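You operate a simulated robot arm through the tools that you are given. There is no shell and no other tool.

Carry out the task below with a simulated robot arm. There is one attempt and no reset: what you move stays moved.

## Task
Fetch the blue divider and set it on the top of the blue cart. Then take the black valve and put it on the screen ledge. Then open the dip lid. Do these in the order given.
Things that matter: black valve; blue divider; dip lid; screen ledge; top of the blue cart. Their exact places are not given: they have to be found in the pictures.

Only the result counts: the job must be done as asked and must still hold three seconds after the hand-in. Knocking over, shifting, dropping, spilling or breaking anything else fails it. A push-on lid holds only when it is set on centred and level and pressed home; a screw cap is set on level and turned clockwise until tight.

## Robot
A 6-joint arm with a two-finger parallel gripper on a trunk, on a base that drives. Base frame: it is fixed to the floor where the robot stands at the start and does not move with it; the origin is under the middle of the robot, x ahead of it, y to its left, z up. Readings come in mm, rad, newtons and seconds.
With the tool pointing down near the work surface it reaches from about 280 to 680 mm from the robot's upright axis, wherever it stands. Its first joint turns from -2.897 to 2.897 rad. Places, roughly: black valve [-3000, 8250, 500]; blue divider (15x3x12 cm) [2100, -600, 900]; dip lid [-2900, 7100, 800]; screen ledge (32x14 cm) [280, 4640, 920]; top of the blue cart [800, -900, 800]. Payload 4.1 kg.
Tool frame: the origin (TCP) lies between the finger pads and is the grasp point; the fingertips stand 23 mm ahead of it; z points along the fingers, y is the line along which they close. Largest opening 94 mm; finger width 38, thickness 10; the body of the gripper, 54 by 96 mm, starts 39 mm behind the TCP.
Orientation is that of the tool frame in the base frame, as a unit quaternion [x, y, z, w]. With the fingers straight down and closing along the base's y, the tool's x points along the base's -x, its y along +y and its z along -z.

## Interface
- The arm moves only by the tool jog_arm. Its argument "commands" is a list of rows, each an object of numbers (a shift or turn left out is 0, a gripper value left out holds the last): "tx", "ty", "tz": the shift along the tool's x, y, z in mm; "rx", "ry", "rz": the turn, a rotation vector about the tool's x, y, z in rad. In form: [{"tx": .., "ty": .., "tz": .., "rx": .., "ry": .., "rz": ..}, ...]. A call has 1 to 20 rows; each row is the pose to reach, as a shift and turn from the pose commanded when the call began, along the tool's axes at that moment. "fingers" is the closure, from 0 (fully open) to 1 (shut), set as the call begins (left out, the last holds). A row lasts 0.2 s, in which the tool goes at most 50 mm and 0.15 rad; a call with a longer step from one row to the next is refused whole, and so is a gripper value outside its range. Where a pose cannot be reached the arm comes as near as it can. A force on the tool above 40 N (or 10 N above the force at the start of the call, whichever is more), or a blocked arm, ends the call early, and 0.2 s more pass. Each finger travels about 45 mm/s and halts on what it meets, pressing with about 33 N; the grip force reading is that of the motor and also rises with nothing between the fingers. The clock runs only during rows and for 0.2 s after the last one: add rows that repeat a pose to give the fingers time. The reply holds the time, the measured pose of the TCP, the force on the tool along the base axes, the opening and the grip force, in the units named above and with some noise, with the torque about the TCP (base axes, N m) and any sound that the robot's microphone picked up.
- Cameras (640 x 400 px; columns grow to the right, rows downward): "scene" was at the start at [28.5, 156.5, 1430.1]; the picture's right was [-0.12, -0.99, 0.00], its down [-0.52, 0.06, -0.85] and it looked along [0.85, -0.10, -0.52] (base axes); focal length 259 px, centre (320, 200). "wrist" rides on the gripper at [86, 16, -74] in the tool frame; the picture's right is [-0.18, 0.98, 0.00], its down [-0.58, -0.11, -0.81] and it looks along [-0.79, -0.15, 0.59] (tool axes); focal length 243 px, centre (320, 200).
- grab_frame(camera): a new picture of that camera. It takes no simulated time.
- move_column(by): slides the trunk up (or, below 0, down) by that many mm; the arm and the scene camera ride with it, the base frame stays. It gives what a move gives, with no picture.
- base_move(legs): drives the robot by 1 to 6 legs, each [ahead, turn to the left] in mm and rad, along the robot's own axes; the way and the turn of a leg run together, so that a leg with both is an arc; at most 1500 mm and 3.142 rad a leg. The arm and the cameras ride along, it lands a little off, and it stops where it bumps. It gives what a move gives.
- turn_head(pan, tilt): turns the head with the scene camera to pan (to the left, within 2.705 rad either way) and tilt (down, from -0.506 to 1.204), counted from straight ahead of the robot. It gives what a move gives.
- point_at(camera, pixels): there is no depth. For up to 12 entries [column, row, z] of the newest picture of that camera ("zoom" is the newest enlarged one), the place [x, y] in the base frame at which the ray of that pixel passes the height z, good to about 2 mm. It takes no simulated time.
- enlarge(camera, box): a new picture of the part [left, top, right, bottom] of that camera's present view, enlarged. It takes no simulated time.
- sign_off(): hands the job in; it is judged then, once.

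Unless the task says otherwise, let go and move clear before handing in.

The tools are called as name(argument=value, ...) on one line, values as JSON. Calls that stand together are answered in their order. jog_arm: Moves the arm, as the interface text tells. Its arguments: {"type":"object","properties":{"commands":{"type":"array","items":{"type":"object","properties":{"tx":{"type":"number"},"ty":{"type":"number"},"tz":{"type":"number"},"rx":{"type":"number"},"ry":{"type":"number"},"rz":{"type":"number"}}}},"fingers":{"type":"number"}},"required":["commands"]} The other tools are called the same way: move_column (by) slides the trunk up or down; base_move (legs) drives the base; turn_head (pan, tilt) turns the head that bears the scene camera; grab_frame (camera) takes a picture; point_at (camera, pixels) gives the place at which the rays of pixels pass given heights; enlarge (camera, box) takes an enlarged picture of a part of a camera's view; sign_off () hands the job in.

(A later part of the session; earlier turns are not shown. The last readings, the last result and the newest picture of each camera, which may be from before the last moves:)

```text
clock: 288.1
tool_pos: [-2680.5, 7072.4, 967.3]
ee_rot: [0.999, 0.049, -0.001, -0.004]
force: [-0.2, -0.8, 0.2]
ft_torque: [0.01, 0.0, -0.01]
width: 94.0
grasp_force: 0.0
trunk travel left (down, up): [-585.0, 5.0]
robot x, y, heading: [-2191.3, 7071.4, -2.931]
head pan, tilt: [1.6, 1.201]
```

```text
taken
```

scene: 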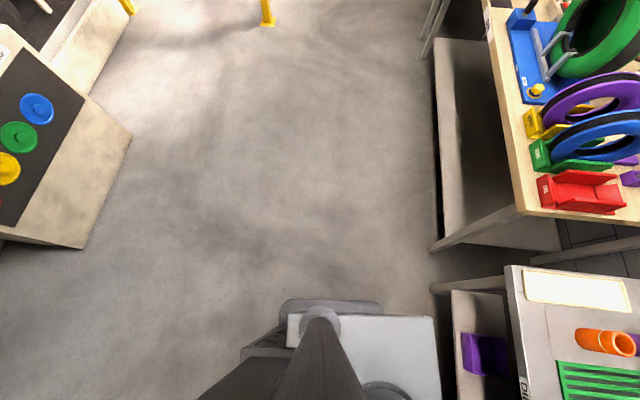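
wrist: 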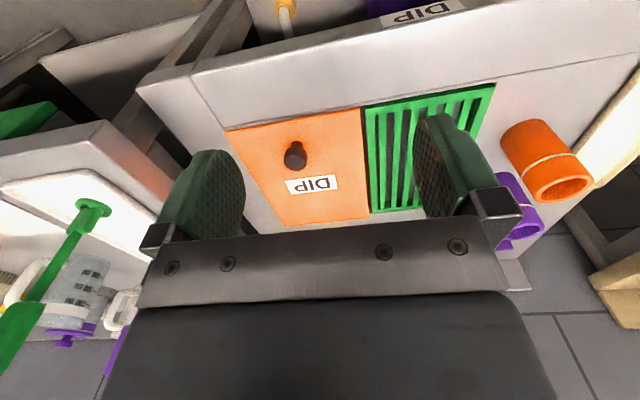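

The base outline isn't fully visible, but at the blue cart I stood ~475 mm from its front without trouble. I'll advance 105 mm, which leaves about 390 mm between the robot's centre and the bench.

base_move(legs=[[105, 0]])

turn_head(pan=0.1, tilt=0.9)

grab_frame(camera="wrist")

grab_frame(camera="scene")

```text
clock: 289.2
tool_pos: [-2785.6, 7047.2, 967.3]
ee_rot: [0.999, 0.052, 0.0, -0.004]
force: [-1.2, 0.3, -0.1]
ft_torque: [0.0, 0.01, -0.01]
width: 94.1
grasp_force: 0.1
trunk travel left (down, up): [-585.0, 5.0]
robot x, y, heading: [-2295.2, 7049.7, -2.925]
head pan, tilt: [1.6, 1.201]
```

```text
clock: 290.9
tool_pos: [-2784.0, 7046.8, 967.5]
ee_rot: [0.999, 0.053, -0.002, -0.004]
force: [0.8, 0.4, -0.3]
ft_torque: [0.01, -0.01, 0.0]
width: 94.0
grasp_force: 0.0
trunk travel left (down, up): [-585.0, 5.0]
robot x, y, heading: [-2293.8, 7047.3, -2.927]
head pan, tilt: [0.099, 0.901]
```

```text
taken
```

wrist: 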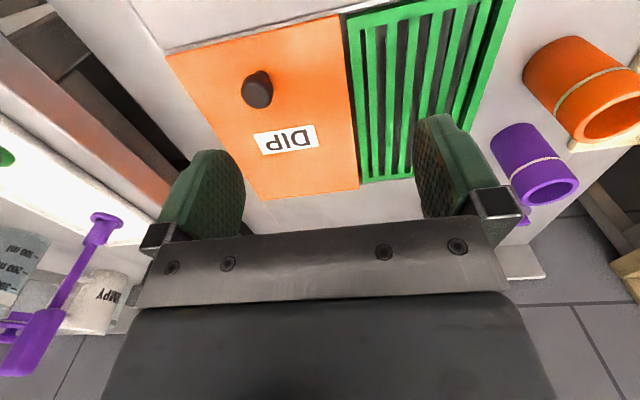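

```text
taken
```

scene: 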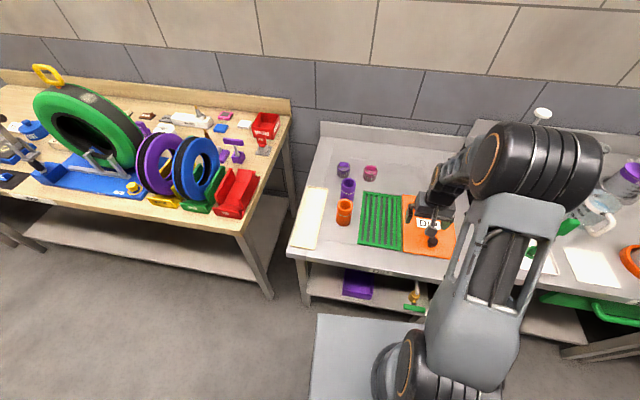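

The knob shows at (257,90) in the wrist view. I'll move over it at (−2838,7123), pre-close the fingers to about 60 mm, and come down to z≈880 for a check.

jog_arm(commands=[{"tx": -15, "ty": -27}, {"tx": -30, "ty": -54}, {"tx": -45.3, "ty": -81.7}, {"tx": -45.3, "ty": -81.7, "tz": 45}, {"tx": -45.3, "ty": -81.7, "tz": 87}, {"tx": -45.3, "ty": -81.7, "tz": 87}], fingers=0.36)

grab_frame(camera="wrist")

enlarge(camera="wrist", box=[240, 20, 400, 140])

```text
clock: 292.2
tool_pos: [-2837.1, 7123.4, 880.8]
ee_rot: [0.999, 0.052, -0.001, -0.004]
force: [-0.3, -0.1, 0.1]
ft_torque: [0.01, -0.03, -0.01]
width: 60.5
grasp_force: 0.1
trunk travel left (down, up): [-585.0, 5.0]
robot x, y, heading: [-2293.7, 7054.6, -2.925]
head pan, tilt: [0.099, 0.901]
```

```text
taken
```

wrist: 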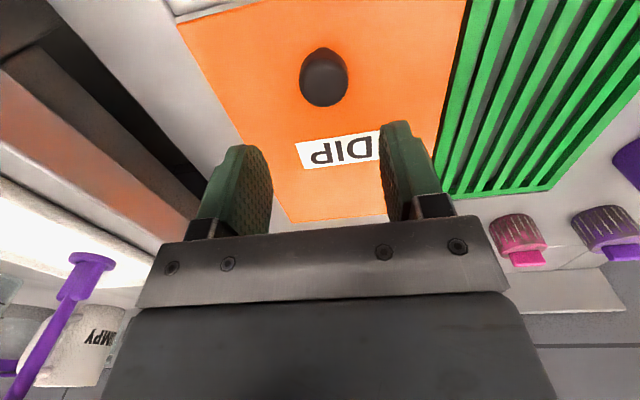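

```text
3.33 times, centred on (320, 80) of wrist
```

zoom: 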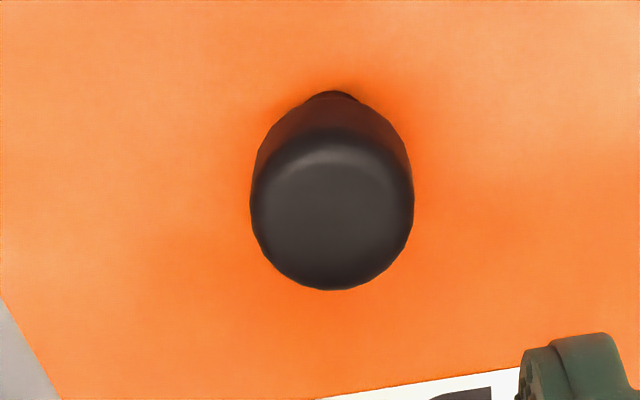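

The knob's head is at (324,81), within 3 mm of the expected axis. I'll shift 2.5 mm and descend to z≈782, straddling the knob.

jog_arm(commands=[{"ty": 2.5, "tz": 40}, {"ty": 2.5, "tz": 75}, {"ty": 2.5, "tz": 98}, {"ty": 2.5, "tz": 98}])

grab_frame(camera="wrist")

```text
clock: 293.2
tool_pos: [-2836.9, 7122.1, 781.7]
ee_rot: [0.999, 0.052, -0.002, -0.004]
force: [0.0, 1.1, -0.2]
ft_torque: [-0.02, -0.01, 0.02]
width: 60.1
grasp_force: 0.1
trunk travel left (down, up): [-585.0, 5.0]
robot x, y, heading: [-2292.7, 7052.0, -2.924]
head pan, tilt: [0.099, 0.901]
```

```text
taken
```

wrist: 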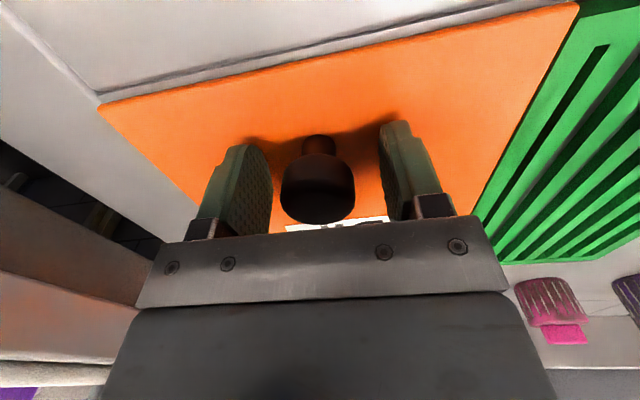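

The knob's head (280–355) is between the pads. Closing on it.

jog_arm(commands=[{"tz": 0}, {"tz": 0}, {"tz": 0}, {"tz": 0}, {"tz": 0}], fingers=1)

```text
clock: 294.4
tool_pos: [-2837.1, 7122.7, 782.4]
ee_rot: [0.999, 0.052, -0.001, -0.005]
force: [-0.3, 7.0, -0.8]
ft_torque: [-0.44, 0.1, -0.11]
width: 33.7
grasp_force: 45.2
trunk travel left (down, up): [-585.0, 5.0]
robot x, y, heading: [-2296.1, 7052.0, -2.926]
head pan, tilt: [0.099, 0.901]
```

Gripped at 33.7 mm. I'll lift 6 mm gently and read the force to learn how the lid moves.

jog_arm(commands=[{"tz": -2}, {"tz": -4}, {"tz": -6}, {"tz": -6}])

grab_frame(camera="wrist")

```text
clock: 295.2
tool_pos: [-2836.1, 7122.6, 784.7]
ee_rot: [0.999, 0.052, 0.003, -0.003]
force: [-12.3, 3.0, -23.2]
ft_torque: [-0.13, 0.41, 0.13]
width: 33.6
grasp_force: 44.8
trunk travel left (down, up): [-585.0, 5.0]
robot x, y, heading: [-2292.5, 7050.4, -2.928]
head pan, tilt: [0.099, 0.901]
stopped in row 3: the force on the tool passed its limit at 50 N (the readings are from after the stop); the commanded pose is now the measured one
```

```text
taken
```

wrist: 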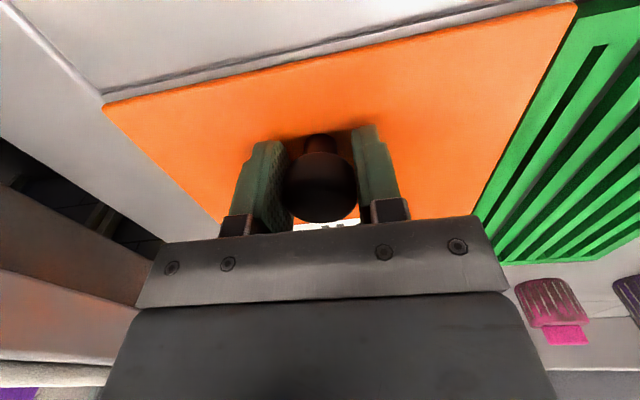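

The lid resisted lifting (over 50 N), so it may slide instead of swinging up. I'll relax the pull first and then probe sideways with small moves.

jog_arm(commands=[{"tz": 1}, {"tz": 2}, {"tz": 2}])

jog_arm(commands=[{"tx": -1}, {"tx": -2}, {"tx": -3}, {"tx": -3}])

```text
clock: 296.0
tool_pos: [-2835.6, 7122.1, 783.4]
ee_rot: [0.999, 0.052, 0.003, -0.003]
force: [-11.4, 2.5, -3.8]
ft_torque: [-0.36, -1.4, -0.07]
width: 33.5
grasp_force: 45.1
trunk travel left (down, up): [-585.0, 5.0]
robot x, y, heading: [-2293.6, 7050.7, -2.928]
head pan, tilt: [0.099, 0.901]
```

```text
clock: 297.0
tool_pos: [-2837.2, 7122.8, 783.4]
ee_rot: [0.999, 0.052, 0.004, -0.004]
force: [1.7, 8.5, -1.4]
ft_torque: [-0.24, 0.61, 0.18]
width: 33.6
grasp_force: 45.5
trunk travel left (down, up): [-585.0, 5.0]
robot x, y, heading: [-2292.4, 7050.6, -2.926]
head pan, tilt: [0.099, 0.901]
```

jog_arm(commands=[{"tx": -1.5}, {"tx": -3}, {"tx": -4.5}, {"tx": -6}, {"tx": -6}])

enlarge(camera="wrist", box=[80, 0, 600, 240])

```text
clock: 298.2
tool_pos: [-2843.4, 7120.9, 783.1]
ee_rot: [0.999, 0.053, 0.003, -0.005]
force: [2.1, -0.8, 6.5]
ft_torque: [-0.63, -0.64, -0.5]
width: 33.8
grasp_force: 44.6
trunk travel left (down, up): [-585.0, 5.0]
robot x, y, heading: [-2293.9, 7051.8, -2.926]
head pan, tilt: [0.099, 0.901]
```

```text
1.23 times, centred on (340, 120) of wrist
```

zoom: 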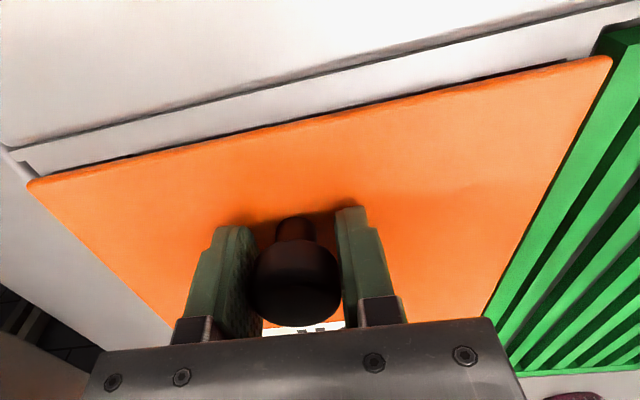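

It slid 6 mm toward the wall with almost no force, so the dip lid is a sliding lid. I'll keep pushing it toward the wall in steps, watching the force.

jog_arm(commands=[{"tx": -6, "ty": 0.1}, {"tx": -12, "ty": 0.2}, {"tx": -18, "ty": 0.3}, {"tx": -24, "ty": 0.4}, {"tx": -30, "ty": 0.6}, {"tx": -30, "ty": 0.6}])

grab_frame(camera="wrist")

grab_frame(camera="scene")

```text
clock: 299.6
tool_pos: [-2874.8, 7117.3, 783.8]
ee_rot: [0.999, 0.052, 0.002, -0.003]
force: [1.6, 1.1, 10.2]
ft_torque: [-0.28, -1.08, 0.4]
width: 33.7
grasp_force: 44.9
trunk travel left (down, up): [-585.0, 5.0]
robot x, y, heading: [-2292.7, 7052.6, -2.927]
head pan, tilt: [0.099, 0.901]
```

```text
taken
```

wrist: 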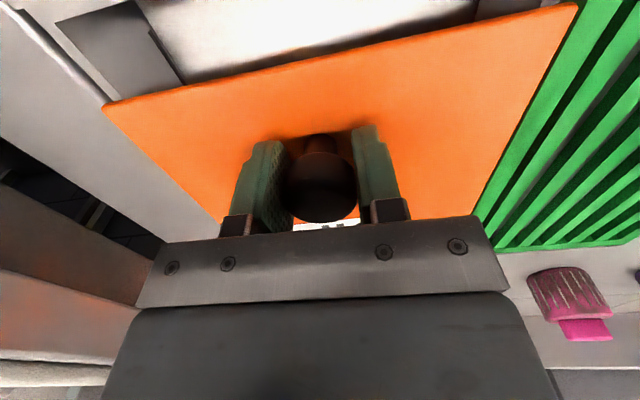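

```text
taken
```

scene: 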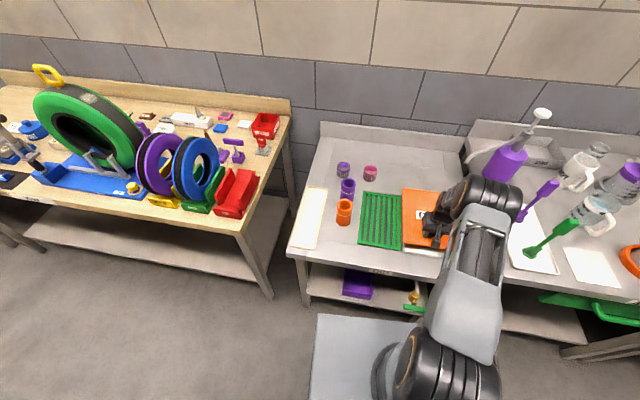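

The lid is sliding back and the tank beneath shows at its front. I'll continue, easing the slight downward press.

jog_arm(commands=[{"tx": -8, "ty": 0.1, "tz": -0.7}, {"tx": -16, "ty": 0.3, "tz": -1.2}, {"tx": -24, "ty": 0.4, "tz": -1.2}, {"tx": -32, "ty": 0.6, "tz": -1.2}, {"tx": -40, "ty": 0.8, "tz": -1.2}, {"tx": -40, "ty": 0.8, "tz": -1.2}])

jog_arm(commands=[{"tx": -8, "ty": 0.1}, {"tx": -16, "ty": 0.3}, {"tx": -24, "ty": 0.4}, {"tx": -32, "ty": 0.6}, {"tx": -40, "ty": 0.8}, {"tx": -40, "ty": 0.8}])

grab_frame(camera="wrist")

grab_frame(camera="scene")

```text
clock: 301.0
tool_pos: [-2911.8, 7113.4, 783.3]
ee_rot: [0.999, 0.052, 0.004, -0.003]
force: [0.9, 0.1, -3.6]
ft_torque: [-0.52, -0.61, -0.38]
width: 33.6
grasp_force: 44.5
trunk travel left (down, up): [-585.0, 5.0]
robot x, y, heading: [-2290.8, 7053.9, -2.925]
head pan, tilt: [0.099, 0.901]
```

```text
clock: 302.4
tool_pos: [-2954.7, 7107.6, 784.4]
ee_rot: [0.999, 0.052, 0.001, -0.004]
force: [-0.3, 0.8, 6.2]
ft_torque: [-0.45, -1.27, 0.11]
width: 33.9
grasp_force: 44.5
trunk travel left (down, up): [-585.0, 5.0]
robot x, y, heading: [-2292.3, 7053.6, -2.926]
head pan, tilt: [0.099, 0.901]
```

```text
taken
```

wrist: 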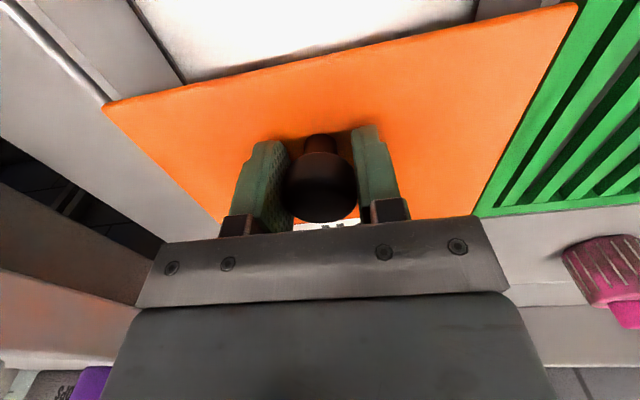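

```text
taken
```

scene: 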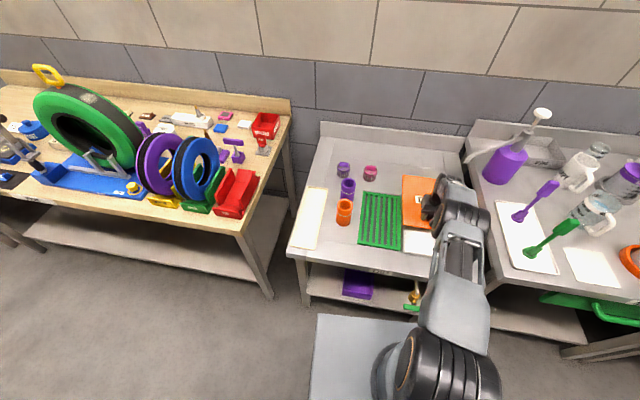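

It has slid 117 mm so far, still nearly force-free. Continuing in smaller steps until it reaches its stop.

jog_arm(commands=[{"tx": -6, "ty": 0.1, "tz": -0.5}, {"tx": -12, "ty": 0.2, "tz": -0.5}, {"tx": -18, "ty": 0.3, "tz": -0.5}, {"tx": -25, "ty": 0.5, "tz": -0.5}, {"tx": -25, "ty": 0.5, "tz": -0.5}])

grab_frame(camera="scene")

```text
clock: 303.6
tool_pos: [-2972.0, 7104.7, 784.3]
ee_rot: [0.999, 0.052, 0.004, -0.004]
force: [0.2, 16.7, -12.2]
ft_torque: [-0.4, 1.31, -0.37]
width: 33.6
grasp_force: 44.9
out of reach, approached as far as the arm can: row 4, 5
trunk travel left (down, up): [-585.0, 5.0]
robot x, y, heading: [-2295.9, 7049.2, -2.93]
head pan, tilt: [0.099, 0.901]
```

```text
taken
```

scene: 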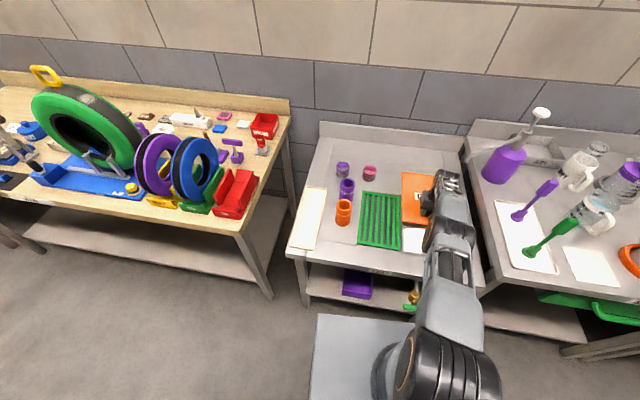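

The arm is at its reach limit (680 mm) with the lid slid 134 mm. I'll look closer to see how much travel remains.

enlarge(camera="scene", box=[310, 110, 490, 270])

grab_frame(camera="wrist")

```text
2.50 times, centred on (400, 190) of scene
```

zoom: 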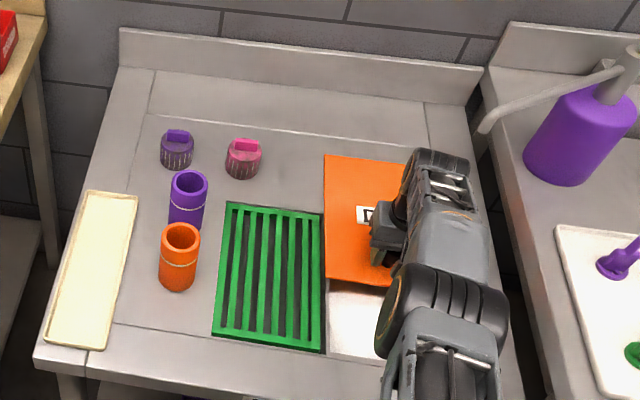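

```text
taken
```

wrist: 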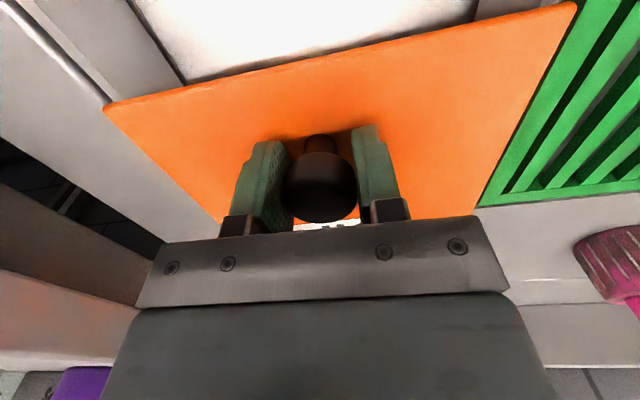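

About 100 mm of counter remains behind the lid. I'll release the knob, back off, pitch the tool forward 30° to gain reach, and take the knob again.

jog_arm(commands=[{"tz": 0}, {"tz": 0}, {"tz": 0}, {"tz": 0}], fingers=0.3)

grab_frame(camera="wrist")

```text
clock: 304.6
tool_pos: [-2973.1, 7102.5, 786.1]
ee_rot: [0.999, 0.052, 0.003, -0.004]
force: [0.3, -0.1, 0.7]
ft_torque: [-0.04, -0.04, -0.01]
width: 65.9
grasp_force: 0.1
trunk travel left (down, up): [-585.0, 5.0]
robot x, y, heading: [-2293.5, 7051.8, -2.927]
head pan, tilt: [0.099, 0.901]
```

```text
taken
```

wrist: 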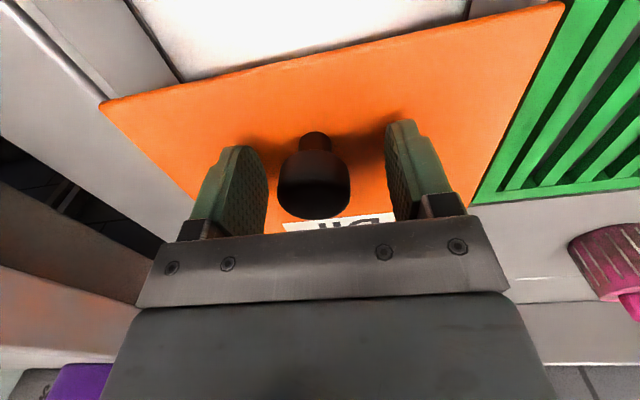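

jog_arm(commands=[{"tz": -25}, {"tz": -60}, {"tx": 40, "tz": -60}, {"tx": 80, "tz": -60}, {"tx": 120, "tz": -60}, {"tx": 120, "tz": -60}])

jog_arm(commands=[{"ry": -0.13}, {"ry": -0.26}, {"ry": -0.39}, {"ry": -0.524}, {"ry": -0.524}])

grab_frame(camera="wrist")

enlarge(camera="scene", box=[310, 110, 490, 270])

```text
clock: 306.0
tool_pos: [-2853.6, 7117.2, 847.9]
ee_rot: [0.999, 0.053, 0.003, -0.004]
force: [-0.3, -0.3, 0.5]
ft_torque: [-0.02, -0.03, 0.0]
width: 65.6
grasp_force: 0.1
trunk travel left (down, up): [-585.0, 5.0]
robot x, y, heading: [-2295.1, 7053.9, -2.928]
head pan, tilt: [0.099, 0.901]
```

```text
clock: 307.2
tool_pos: [-2852.3, 7108.9, 846.5]
ee_rot: [0.974, 0.057, -0.218, 0.031]
force: [-0.1, -0.9, 0.2]
ft_torque: [-0.01, 0.0, 0.01]
width: 66.1
grasp_force: 0.0
out of reach, approached as far as the arm can: row 4, 5
trunk travel left (down, up): [-585.0, 5.0]
robot x, y, heading: [-2296.6, 7050.3, -2.927]
head pan, tilt: [0.099, 0.901]
```

```text
taken
```

wrist: 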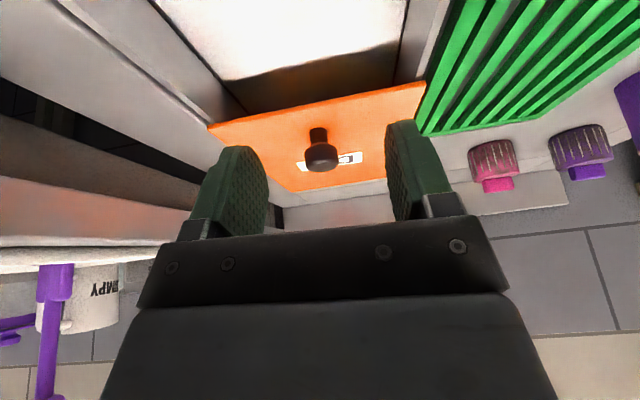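

```text
2.50 times, centred on (400, 190) of scene
```

zoom: 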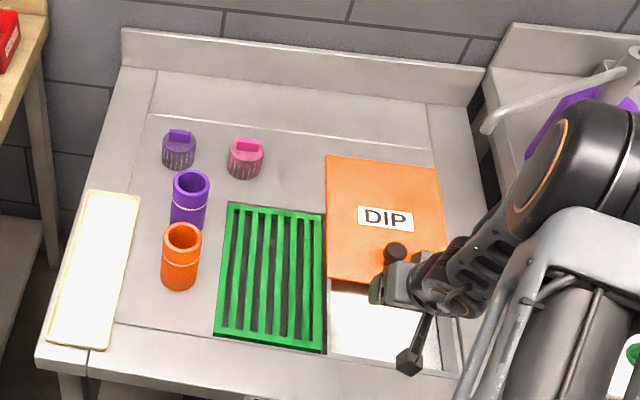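

The lid is half open, and the knob shows at (320,150). I'll locate it and check the counter behind the lid.

point_at(camera="wrist", pixels=[[318, 131, 750], [321, 150, 778], [209, 127, 750], [424, 83, 750], [296, 191, 750], [372, 179, 750]])

point_at(camera="zoom", pixels=[[325, 156, 750], [437, 168, 750], [327, 280, 750], [330, 140, 750], [330, 92, 750], [430, 103, 750], [395, 248, 785]])

```text
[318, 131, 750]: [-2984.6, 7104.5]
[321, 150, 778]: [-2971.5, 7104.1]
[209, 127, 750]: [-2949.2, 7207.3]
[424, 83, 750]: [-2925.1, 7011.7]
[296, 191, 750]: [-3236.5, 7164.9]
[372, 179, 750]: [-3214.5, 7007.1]
```

```text
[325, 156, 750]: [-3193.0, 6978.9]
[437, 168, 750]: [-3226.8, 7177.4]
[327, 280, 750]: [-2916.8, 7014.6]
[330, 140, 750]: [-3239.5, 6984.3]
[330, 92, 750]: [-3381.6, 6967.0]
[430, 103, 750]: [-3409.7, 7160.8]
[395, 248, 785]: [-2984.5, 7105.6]
```

The backsplash is ~185 mm behind the lid, so more travel is likely and I'll need to stand closer. I'll back off first, lower the trunk, and look down to see the base's true outline.

base_move(legs=[[-350, 0]])

move_column(by=-400)

move_column(by=-150)

turn_head(pan=0.0, tilt=1.2)

grab_frame(camera="scene")

turn_head(pan=-0.8, tilt=1.2)

grab_frame(camera="scene")

```text
clock: 309.5
tool_pos: [-2505.0, 7182.7, 847.9]
ee_rot: [0.973, 0.057, -0.22, 0.031]
force: [0.0, -0.7, -0.3]
ft_torque: [0.0, 0.0, -0.02]
width: 65.6
grasp_force: 0.0
trunk travel left (down, up): [-585.0, 5.0]
robot x, y, heading: [-1944.4, 7127.5, -2.923]
head pan, tilt: [0.099, 0.901]
```

```text
clock: 313.4
tool_pos: [-2505.2, 7184.0, 446.2]
ee_rot: [0.973, 0.057, -0.22, 0.031]
force: [-0.1, -1.1, 0.2]
ft_torque: [-0.01, 0.05, 0.02]
width: 66.0
grasp_force: 0.0
trunk travel left (down, up): [-185.0, 405.0]
robot x, y, heading: [-1946.9, 7127.4, -2.925]
head pan, tilt: [0.099, 0.901]
```

```text
clock: 315.1
tool_pos: [-2504.2, 7184.0, 295.9]
ee_rot: [0.973, 0.058, -0.22, 0.032]
force: [-0.3, -0.1, -0.2]
ft_torque: [0.0, 0.04, 0.02]
width: 65.9
grasp_force: 0.1
trunk travel left (down, up): [-35.0, 555.0]
robot x, y, heading: [-1945.7, 7126.5, -2.92]
head pan, tilt: [0.099, 0.901]
```

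```text
clock: 315.9
tool_pos: [-2504.3, 7182.7, 296.9]
ee_rot: [0.974, 0.057, -0.219, 0.032]
force: [0.3, 0.9, -0.3]
ft_torque: [-0.02, -0.02, -0.01]
width: 65.9
grasp_force: 0.0
trunk travel left (down, up): [-35.0, 555.0]
robot x, y, heading: [-1944.6, 7128.3, -2.925]
head pan, tilt: [0.0, 1.201]
```

```text
taken
```

scene: 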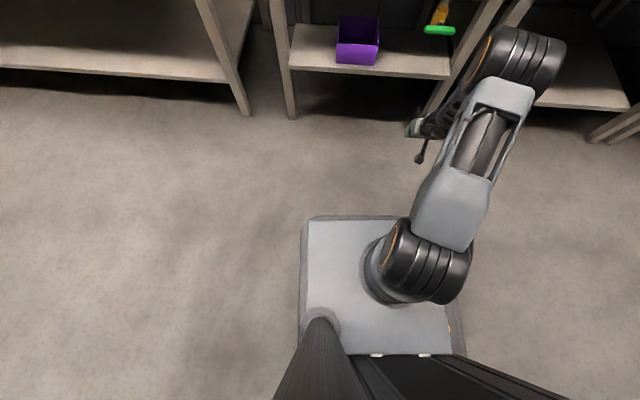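

```text
clock: 317.0
tool_pos: [-2504.5, 7182.6, 296.6]
ee_rot: [0.973, 0.058, -0.22, 0.031]
force: [-0.3, 0.0, 0.8]
ft_torque: [0.02, 0.0, 0.01]
width: 66.1
grasp_force: 0.1
trunk travel left (down, up): [-35.0, 555.0]
robot x, y, heading: [-1947.9, 7126.9, -2.919]
head pan, tilt: [-0.799, 1.201]
```

```text
taken
```

scene: 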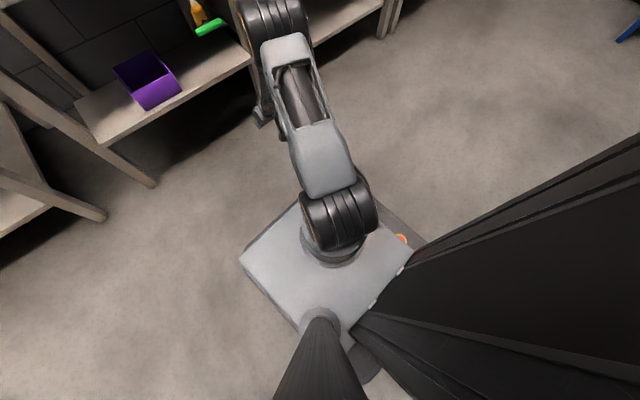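

Now the base's rim is visible just beyond the platform: about 290–300 mm ahead and ±220 mm wide. I'll raise the trunk again, square up to the bench and stop with roughly 45 mm of gap.

move_column(by=400)

move_column(by=150)

base_move(legs=[[0, -0.1], [300, 0]])

turn_head(pan=0.0, tilt=1.0)

grab_frame(camera="scene")

```text
clock: 320.9
tool_pos: [-2505.7, 7182.7, 696.9]
ee_rot: [0.973, 0.058, -0.219, 0.032]
force: [0.0, -0.4, -0.5]
ft_torque: [0.01, -0.01, 0.01]
width: 66.0
grasp_force: 0.1
trunk travel left (down, up): [-435.0, 155.0]
robot x, y, heading: [-1944.9, 7130.7, -2.925]
head pan, tilt: [-0.799, 1.201]
```

```text
clock: 322.6
tool_pos: [-2502.9, 7182.4, 846.2]
ee_rot: [0.973, 0.057, -0.22, 0.031]
force: [-0.1, -0.4, 0.0]
ft_torque: [-0.01, 0.0, -0.01]
width: 65.7
grasp_force: 0.1
trunk travel left (down, up): [-585.0, 5.0]
robot x, y, heading: [-1948.5, 7131.6, -2.924]
head pan, tilt: [-0.799, 1.201]
```

```text
clock: 325.2
tool_pos: [-2794.4, 7205.0, 845.8]
ee_rot: [0.975, 0.007, -0.22, 0.02]
force: [-0.3, -0.1, 0.8]
ft_torque: [0.01, 0.03, 0.02]
width: 65.9
grasp_force: 0.1
trunk travel left (down, up): [-585.0, 5.0]
robot x, y, heading: [-2246.5, 7092.2, -3.025]
head pan, tilt: [-0.799, 1.201]
```

```text
clock: 326.3
tool_pos: [-2793.3, 7205.5, 846.9]
ee_rot: [0.975, 0.006, -0.22, 0.02]
force: [-0.3, -0.2, -0.3]
ft_torque: [-0.02, -0.02, -0.02]
width: 65.9
grasp_force: 0.1
trunk travel left (down, up): [-585.0, 5.0]
robot x, y, heading: [-2245.0, 7091.7, -3.026]
head pan, tilt: [0.0, 1.0]
```

```text
taken
```

scene: 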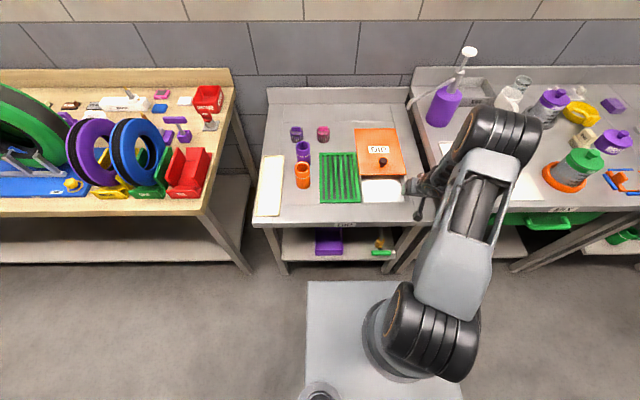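

point_at(camera="scene", pixels=[[300, 226, 750], [380, 221, 750], [383, 252, 550], [372, 254, 550], [396, 252, 550], [285, 274, 0], [283, 262, 300], [383, 161, 785], [356, 129, 750], [401, 175, 750], [430, 265, 0]])

```text
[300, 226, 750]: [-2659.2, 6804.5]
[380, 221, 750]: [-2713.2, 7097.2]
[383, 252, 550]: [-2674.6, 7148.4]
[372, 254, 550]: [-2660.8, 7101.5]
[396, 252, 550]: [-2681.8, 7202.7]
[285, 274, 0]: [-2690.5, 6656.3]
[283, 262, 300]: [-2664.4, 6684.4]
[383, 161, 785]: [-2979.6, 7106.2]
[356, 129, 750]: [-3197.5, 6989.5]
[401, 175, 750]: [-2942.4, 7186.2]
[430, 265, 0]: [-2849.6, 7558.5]
```

The knob is at (−2980,7106) and the bench lip at x≈−2713. I'll first bring the tool over to the knob's line (y≈7108), then advance 90 mm.

jog_arm(commands=[{"ty": 33}, {"ty": 66}, {"ty": 97}, {"ty": 97}])

base_move(legs=[[90, 0]])

grab_frame(camera="wrist")

grab_frame(camera="scene")

```text
clock: 327.3
tool_pos: [-2791.9, 7109.0, 850.5]
ee_rot: [0.975, 0.008, -0.22, 0.02]
force: [0.1, -0.3, 1.2]
ft_torque: [0.02, 0.0, -0.04]
width: 65.8
grasp_force: 0.0
trunk travel left (down, up): [-585.0, 5.0]
robot x, y, heading: [-2242.0, 7092.3, -3.026]
head pan, tilt: [0.0, 1.0]
```

```text
clock: 328.4
tool_pos: [-2886.3, 7098.5, 848.4]
ee_rot: [0.975, 0.007, -0.219, 0.02]
force: [0.2, 0.9, -0.9]
ft_torque: [0.01, -0.01, 0.03]
width: 66.0
grasp_force: 0.1
trunk travel left (down, up): [-585.0, 5.0]
robot x, y, heading: [-2338.5, 7078.6, -3.026]
head pan, tilt: [0.0, 1.0]
```

```text
taken
```

wrist: 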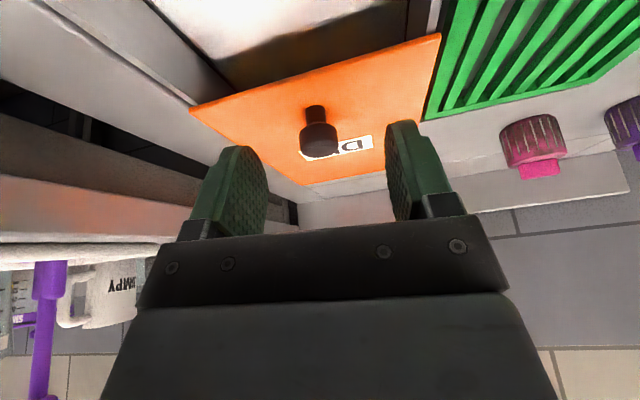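

```text
taken
```

scene: 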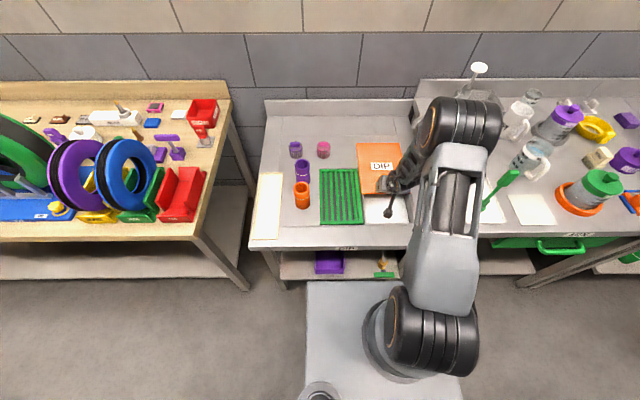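

point_at(camera="wrist", pixels=[[315, 108, 750], [319, 140, 780], [190, 107, 750], [441, 35, 750], [316, 126, 768]])

enlarge(camera="wrist", box=[260, 80, 380, 180])

```text
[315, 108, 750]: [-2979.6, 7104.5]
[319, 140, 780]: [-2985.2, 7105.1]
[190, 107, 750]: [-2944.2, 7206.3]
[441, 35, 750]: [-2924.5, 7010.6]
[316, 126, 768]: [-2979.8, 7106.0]
```

```text
4.00 times, centred on (320, 130) of wrist
```

zoom: 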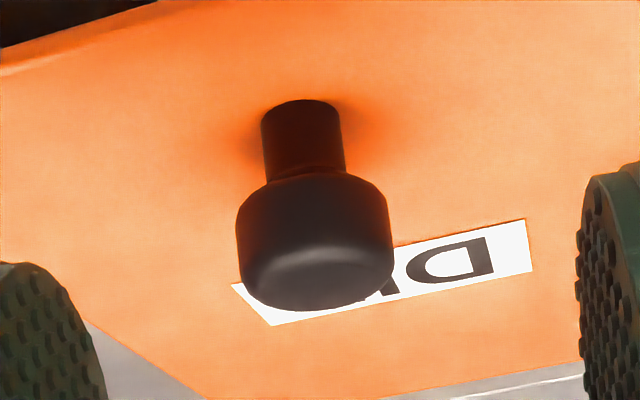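

The knob is at (−2979,7105). I'll move forward above it and then straight down so the pitched fingers straddle it.

jog_arm(commands=[{"tx": -28, "ty": -2.9, "tz": 13.1}, {"tx": -56, "ty": -5.8, "tz": 26.2}, {"tx": -83.8, "ty": -8.6, "tz": 39.3}, {"tx": -71, "ty": -9.7, "tz": 66.3}, {"tx": -57.5, "ty": -10.8, "tz": 94.8}, {"tx": -57.5, "ty": -10.8, "tz": 94.8}])

grab_frame(camera="wrist")

```text
clock: 329.8
tool_pos: [-2979.0, 7104.4, 788.7]
ee_rot: [0.975, 0.007, -0.223, 0.02]
force: [-2.1, 0.3, 11.4]
ft_torque: [0.43, -0.04, 0.1]
width: 65.9
grasp_force: 0.1
trunk travel left (down, up): [-585.0, 5.0]
robot x, y, heading: [-2335.3, 7081.5, -3.029]
head pan, tilt: [0.0, 1.0]
```

```text
taken
```

wrist: 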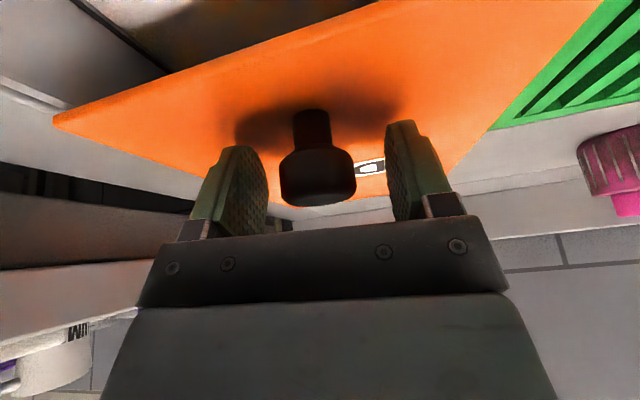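

A light 11 N upward contact: the +y fingertip touches the lid (torque puts it 38 mm to that side). I'll raise 3 mm, then close on the knob.

jog_arm(commands=[{"tx": -0.6, "tz": -1.4}, {"tx": -1.3, "tz": -2.7}, {"tx": -1.3, "tz": -2.7}])

jog_arm(commands=[{"tz": 0}, {"tz": 0}, {"tz": 0}, {"tz": 0}, {"tz": 0}], fingers=1)

```text
clock: 330.6
tool_pos: [-2980.5, 7105.0, 789.1]
ee_rot: [0.975, 0.007, -0.22, 0.02]
force: [-0.4, 0.2, 1.3]
ft_torque: [-0.03, 0.02, 0.04]
width: 65.7
grasp_force: 0.1
trunk travel left (down, up): [-585.0, 5.0]
robot x, y, heading: [-2340.2, 7082.3, -3.029]
head pan, tilt: [0.0, 1.0]
```

```text
clock: 331.8
tool_pos: [-2979.6, 7105.0, 791.1]
ee_rot: [0.975, 0.007, -0.22, 0.02]
force: [0.6, 1.8, -0.8]
ft_torque: [0.82, -0.15, -0.18]
width: 33.9
grasp_force: 44.9
trunk travel left (down, up): [-585.0, 5.0]
robot x, y, heading: [-2338.4, 7082.3, -3.03]
head pan, tilt: [0.0, 1.0]
```

Gripped again at 33.9 mm. I'll push on along the slide direction in 40 mm calls until the lid meets its stop.

jog_arm(commands=[{"tx": -7.2, "ty": 0.9, "tz": 3.4}, {"tx": -14.4, "ty": 1.7, "tz": 6.9}, {"tx": -21.5, "ty": 2.6, "tz": 10.3}, {"tx": -28.7, "ty": 3.4, "tz": 13.7}, {"tx": -35.9, "ty": 4.3, "tz": 17.2}, {"tx": -35.9, "ty": 4.3, "tz": 17.2}])

jog_arm(commands=[{"tx": -7.2, "ty": 0.9, "tz": 3.4}, {"tx": -14.4, "ty": 1.7, "tz": 6.9}, {"tx": -21.5, "ty": 2.6, "tz": 10.3}, {"tx": -28.7, "ty": 3.4, "tz": 13.7}, {"tx": -28.7, "ty": 3.4, "tz": 13.7}])

grab_frame(camera="scene")

```text
clock: 333.2
tool_pos: [-3019.2, 7099.8, 788.5]
ee_rot: [0.975, 0.006, -0.22, 0.019]
force: [0.0, 6.5, -4.2]
ft_torque: [0.95, -0.78, 0.05]
width: 33.7
grasp_force: 45.0
trunk travel left (down, up): [-585.0, 5.0]
robot x, y, heading: [-2338.3, 7082.4, -3.023]
head pan, tilt: [0.0, 1.0]
```

```text
clock: 334.4
tool_pos: [-3050.9, 7094.6, 789.9]
ee_rot: [0.975, 0.007, -0.219, 0.02]
force: [1.7, 5.7, -17.4]
ft_torque: [0.79, 0.94, -0.11]
width: 33.9
grasp_force: 44.8
trunk travel left (down, up): [-585.0, 5.0]
robot x, y, heading: [-2337.2, 7085.0, -3.03]
head pan, tilt: [0.0, 1.0]
```

```text
taken
```

scene: 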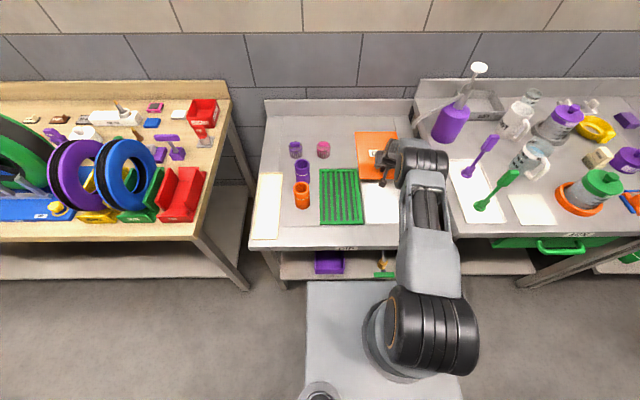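

The lid has slid 212 mm and still moves freely; I'm pulling up slightly (−17 N), so I'll correct down while continuing.

jog_arm(commands=[{"tx": -4.7, "ty": 0.6, "tz": 4.0}, {"tx": -11.9, "ty": 1.5, "tz": 7.4}, {"tx": -19.1, "ty": 2.4, "tz": 10.8}, {"tx": -26.3, "ty": 3.2, "tz": 14.3}, {"tx": -26.3, "ty": 3.2, "tz": 14.3}])

grab_frame(camera="wrist")

```text
clock: 335.6
tool_pos: [-3081.3, 7091.6, 789.9]
ee_rot: [0.975, 0.007, -0.22, 0.02]
force: [0.7, 2.0, -4.1]
ft_torque: [0.75, -0.46, -0.25]
width: 33.9
grasp_force: 45.0
trunk travel left (down, up): [-585.0, 5.0]
robot x, y, heading: [-2336.4, 7081.1, -3.029]
head pan, tilt: [0.0, 1.0]
```

```text
taken
```

wrist: 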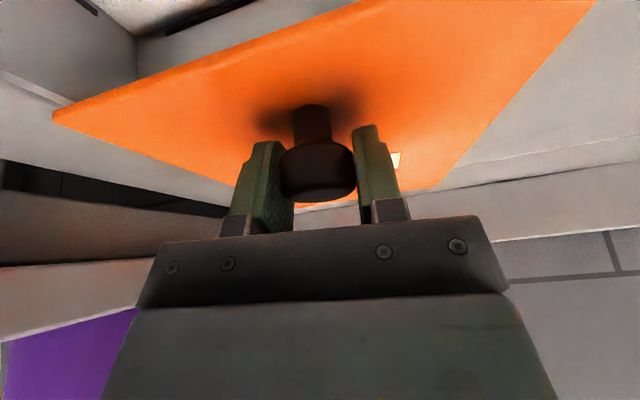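

Still free at 242 mm of travel. Continuing with small steps.

jog_arm(commands=[{"tx": -5.4, "ty": 0.6, "tz": 2.6}, {"tx": -10.8, "ty": 1.3, "tz": 5.1}, {"tx": -16.1, "ty": 1.9, "tz": 7.7}, {"tx": -21.5, "ty": 2.6, "tz": 10.3}, {"tx": -21.5, "ty": 2.6, "tz": 10.3}])

grab_frame(camera="wrist")

grab_frame(camera="scene")

```text
clock: 336.8
tool_pos: [-3094.9, 7091.0, 789.3]
ee_rot: [0.976, 0.007, -0.218, 0.02]
force: [0.7, 6.6, -15.0]
ft_torque: [0.88, 1.33, 0.05]
width: 33.7
grasp_force: 45.4
out of reach, approached as far as the arm can: row 3, 4, 5
trunk travel left (down, up): [-585.0, 5.0]
robot x, y, heading: [-2337.3, 7084.5, -3.025]
head pan, tilt: [0.0, 1.0]
```

```text
taken
```

wrist: 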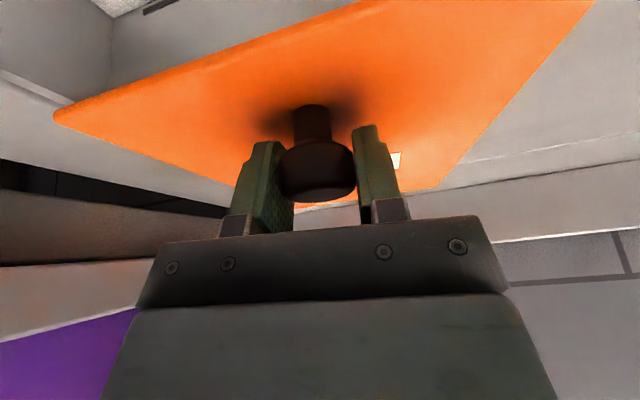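

```text
taken
```

scene: 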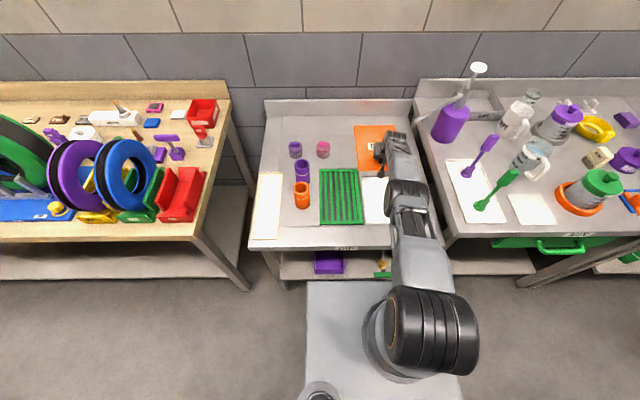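

The arm is at its limit again with the lid slid about 256 mm. I'll zoom in to see whether the tank is fully uncovered.

enlarge(camera="scene", box=[310, 90, 460, 250])

point_at(camera="zoom", pixels=[[213, 172, 750], [212, 75, 750], [213, 100, 750], [300, 90, 750]])

```text
2.50 times, centred on (385, 170) of scene
```

zoom: 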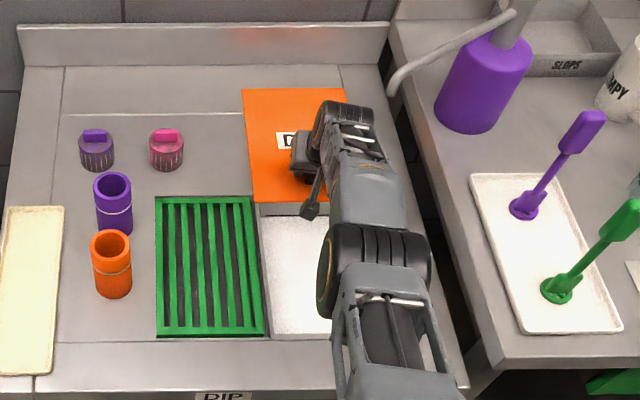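

```text
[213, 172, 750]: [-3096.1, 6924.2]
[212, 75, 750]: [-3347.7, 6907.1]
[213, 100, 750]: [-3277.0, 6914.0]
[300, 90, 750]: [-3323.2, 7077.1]
```

The lid's front edge is now near the tank's back rim. To reach its stop I'll lower the tool's pitch by ~10° about the knob, which gains reach, and then push on.

jog_arm(commands=[{"ry": -0.06}, {"ry": -0.12}, {"ry": -0.18}, {"ry": -0.18}])

```text
clock: 337.8
tool_pos: [-3093.7, 7090.3, 792.5]
ee_rot: [0.951, 0.005, -0.308, 0.021]
force: [-1.0, 5.3, -5.3]
ft_torque: [0.56, -0.57, -0.27]
width: 34.1
grasp_force: 45.2
trunk travel left (down, up): [-585.0, 5.0]
robot x, y, heading: [-2341.7, 7081.8, -3.022]
head pan, tilt: [0.0, 1.0]
```

jog_arm(commands=[{"tx": -4.8, "ty": 0.6, "tz": 3.5}, {"tx": -9.6, "ty": 1.3, "tz": 7.0}, {"tx": -14.5, "ty": 1.9, "tz": 10.5}, {"tx": -19.3, "ty": 2.6, "tz": 14.1}, {"tx": -24.1, "ty": 3.2, "tz": 17.6}, {"tx": -24.1, "ty": 3.2, "tz": 17.6}])

enlarge(camera="scene", box=[310, 90, 460, 250])

```text
clock: 339.2
tool_pos: [-3111.5, 7090.5, 793.0]
ee_rot: [0.952, 0.005, -0.305, 0.021]
force: [36.3, 3.6, -4.5]
ft_torque: [0.8, -0.1, -0.17]
width: 33.9
grasp_force: 45.1
out of reach, approached as far as the arm can: row 5, 6
trunk travel left (down, up): [-585.0, 5.0]
robot x, y, heading: [-2339.5, 7083.0, -3.027]
head pan, tilt: [0.0, 1.0]
```

```text
2.50 times, centred on (385, 170) of scene
```

zoom: 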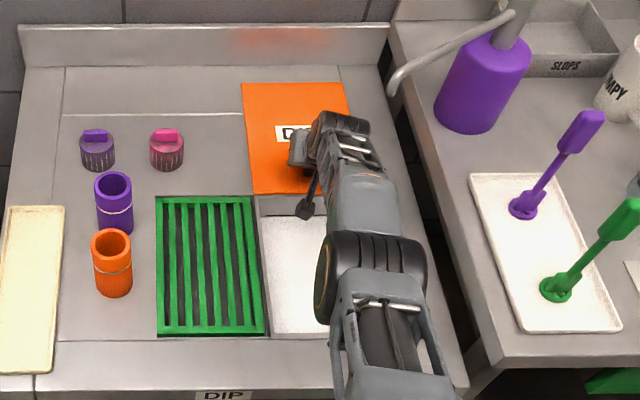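

The lid has met its stop: +36 N along the slide at knob x≈−3111 (about 275 mm of travel), and its front edge is level with the tank's back rim. I'll ease the press a little before letting go.

jog_arm(commands=[{"tx": 1.6, "ty": -0.2, "tz": -1.2}, {"tx": 3.2, "ty": -0.4, "tz": -2.3}, {"tx": 3.2, "ty": -0.4, "tz": -2.3}])

```text
clock: 340.0
tool_pos: [-3112.3, 7089.5, 792.4]
ee_rot: [0.952, 0.004, -0.306, 0.021]
force: [13.5, 6.8, -9.4]
ft_torque: [0.77, -0.97, -0.24]
width: 34.2
grasp_force: 44.9
trunk travel left (down, up): [-585.0, 5.0]
robot x, y, heading: [-2339.5, 7083.9, -3.022]
head pan, tilt: [0.0, 1.0]
```

Still lightly pressed against the stop (13 N). Releasing the knob.

jog_arm(commands=[{"tz": 0}, {"tz": 0}, {"tz": 0}, {"tz": 0}], fingers=0.3)

grab_frame(camera="wrist")

```text
clock: 341.0
tool_pos: [-3112.9, 7089.1, 793.5]
ee_rot: [0.951, 0.006, -0.307, 0.021]
force: [-0.5, -0.7, 0.6]
ft_torque: [0.0, 0.0, -0.04]
width: 65.9
grasp_force: 0.1
trunk travel left (down, up): [-585.0, 5.0]
robot x, y, heading: [-2339.0, 7079.3, -3.028]
head pan, tilt: [0.0, 1.0]
```

```text
taken
```

wrist: 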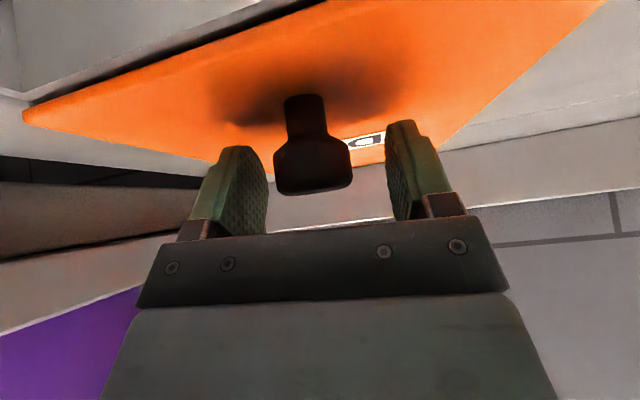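

Released with zero force. I'll lift the tool straight up off the knob and draw back.

jog_arm(commands=[{"tx": -11.7, "ty": 0.7, "tz": -16.2}, {"tx": -26.4, "ty": 1.7, "tz": -36.4}, {"tx": -41, "ty": 2.6, "tz": -56.6}, {"tx": -8.6, "ty": 2.6, "tz": -80}, {"tx": 23.8, "ty": 2.6, "tz": -103.5}, {"tx": 56.2, "ty": 2.6, "tz": -127}, {"tx": 88.6, "ty": 2.6, "tz": -150.4}, {"tx": 121, "ty": 2.6, "tz": -173.8}])

grab_frame(camera="wrist")

enlarge(camera="scene", box=[300, 80, 460, 260])

```text
clock: 342.8
tool_pos: [-2911.0, 7093.3, 865.5]
ee_rot: [0.952, 0.01, -0.307, 0.023]
force: [-0.6, 0.2, 0.8]
ft_torque: [-0.03, 0.03, 0.01]
width: 65.8
grasp_force: 0.1
out of reach, approached as far as the arm can: row 6
trunk travel left (down, up): [-585.0, 5.0]
robot x, y, heading: [-2335.3, 7083.2, -3.025]
head pan, tilt: [0.0, 1.0]
```

```text
taken
```

wrist: 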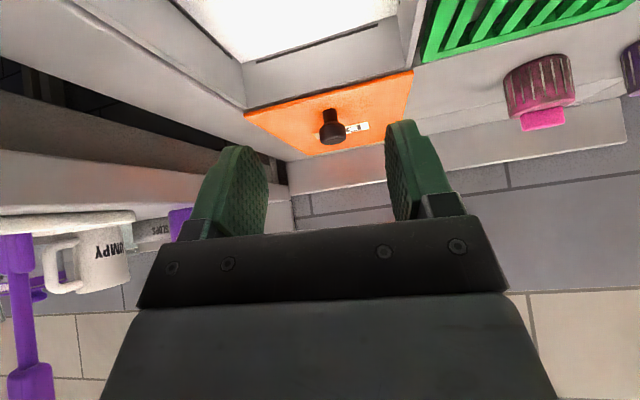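

```text
2.22 times, centred on (380, 170) of scene
```

zoom: 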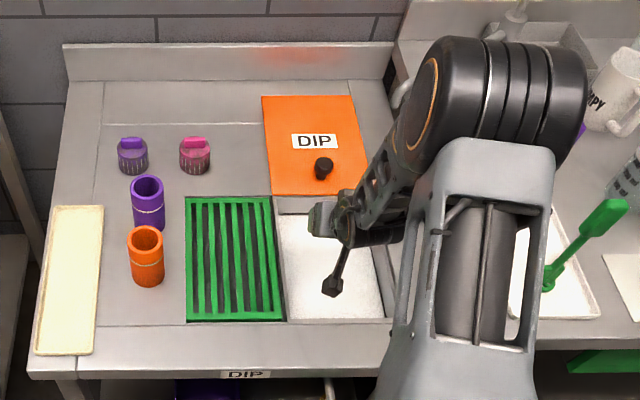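

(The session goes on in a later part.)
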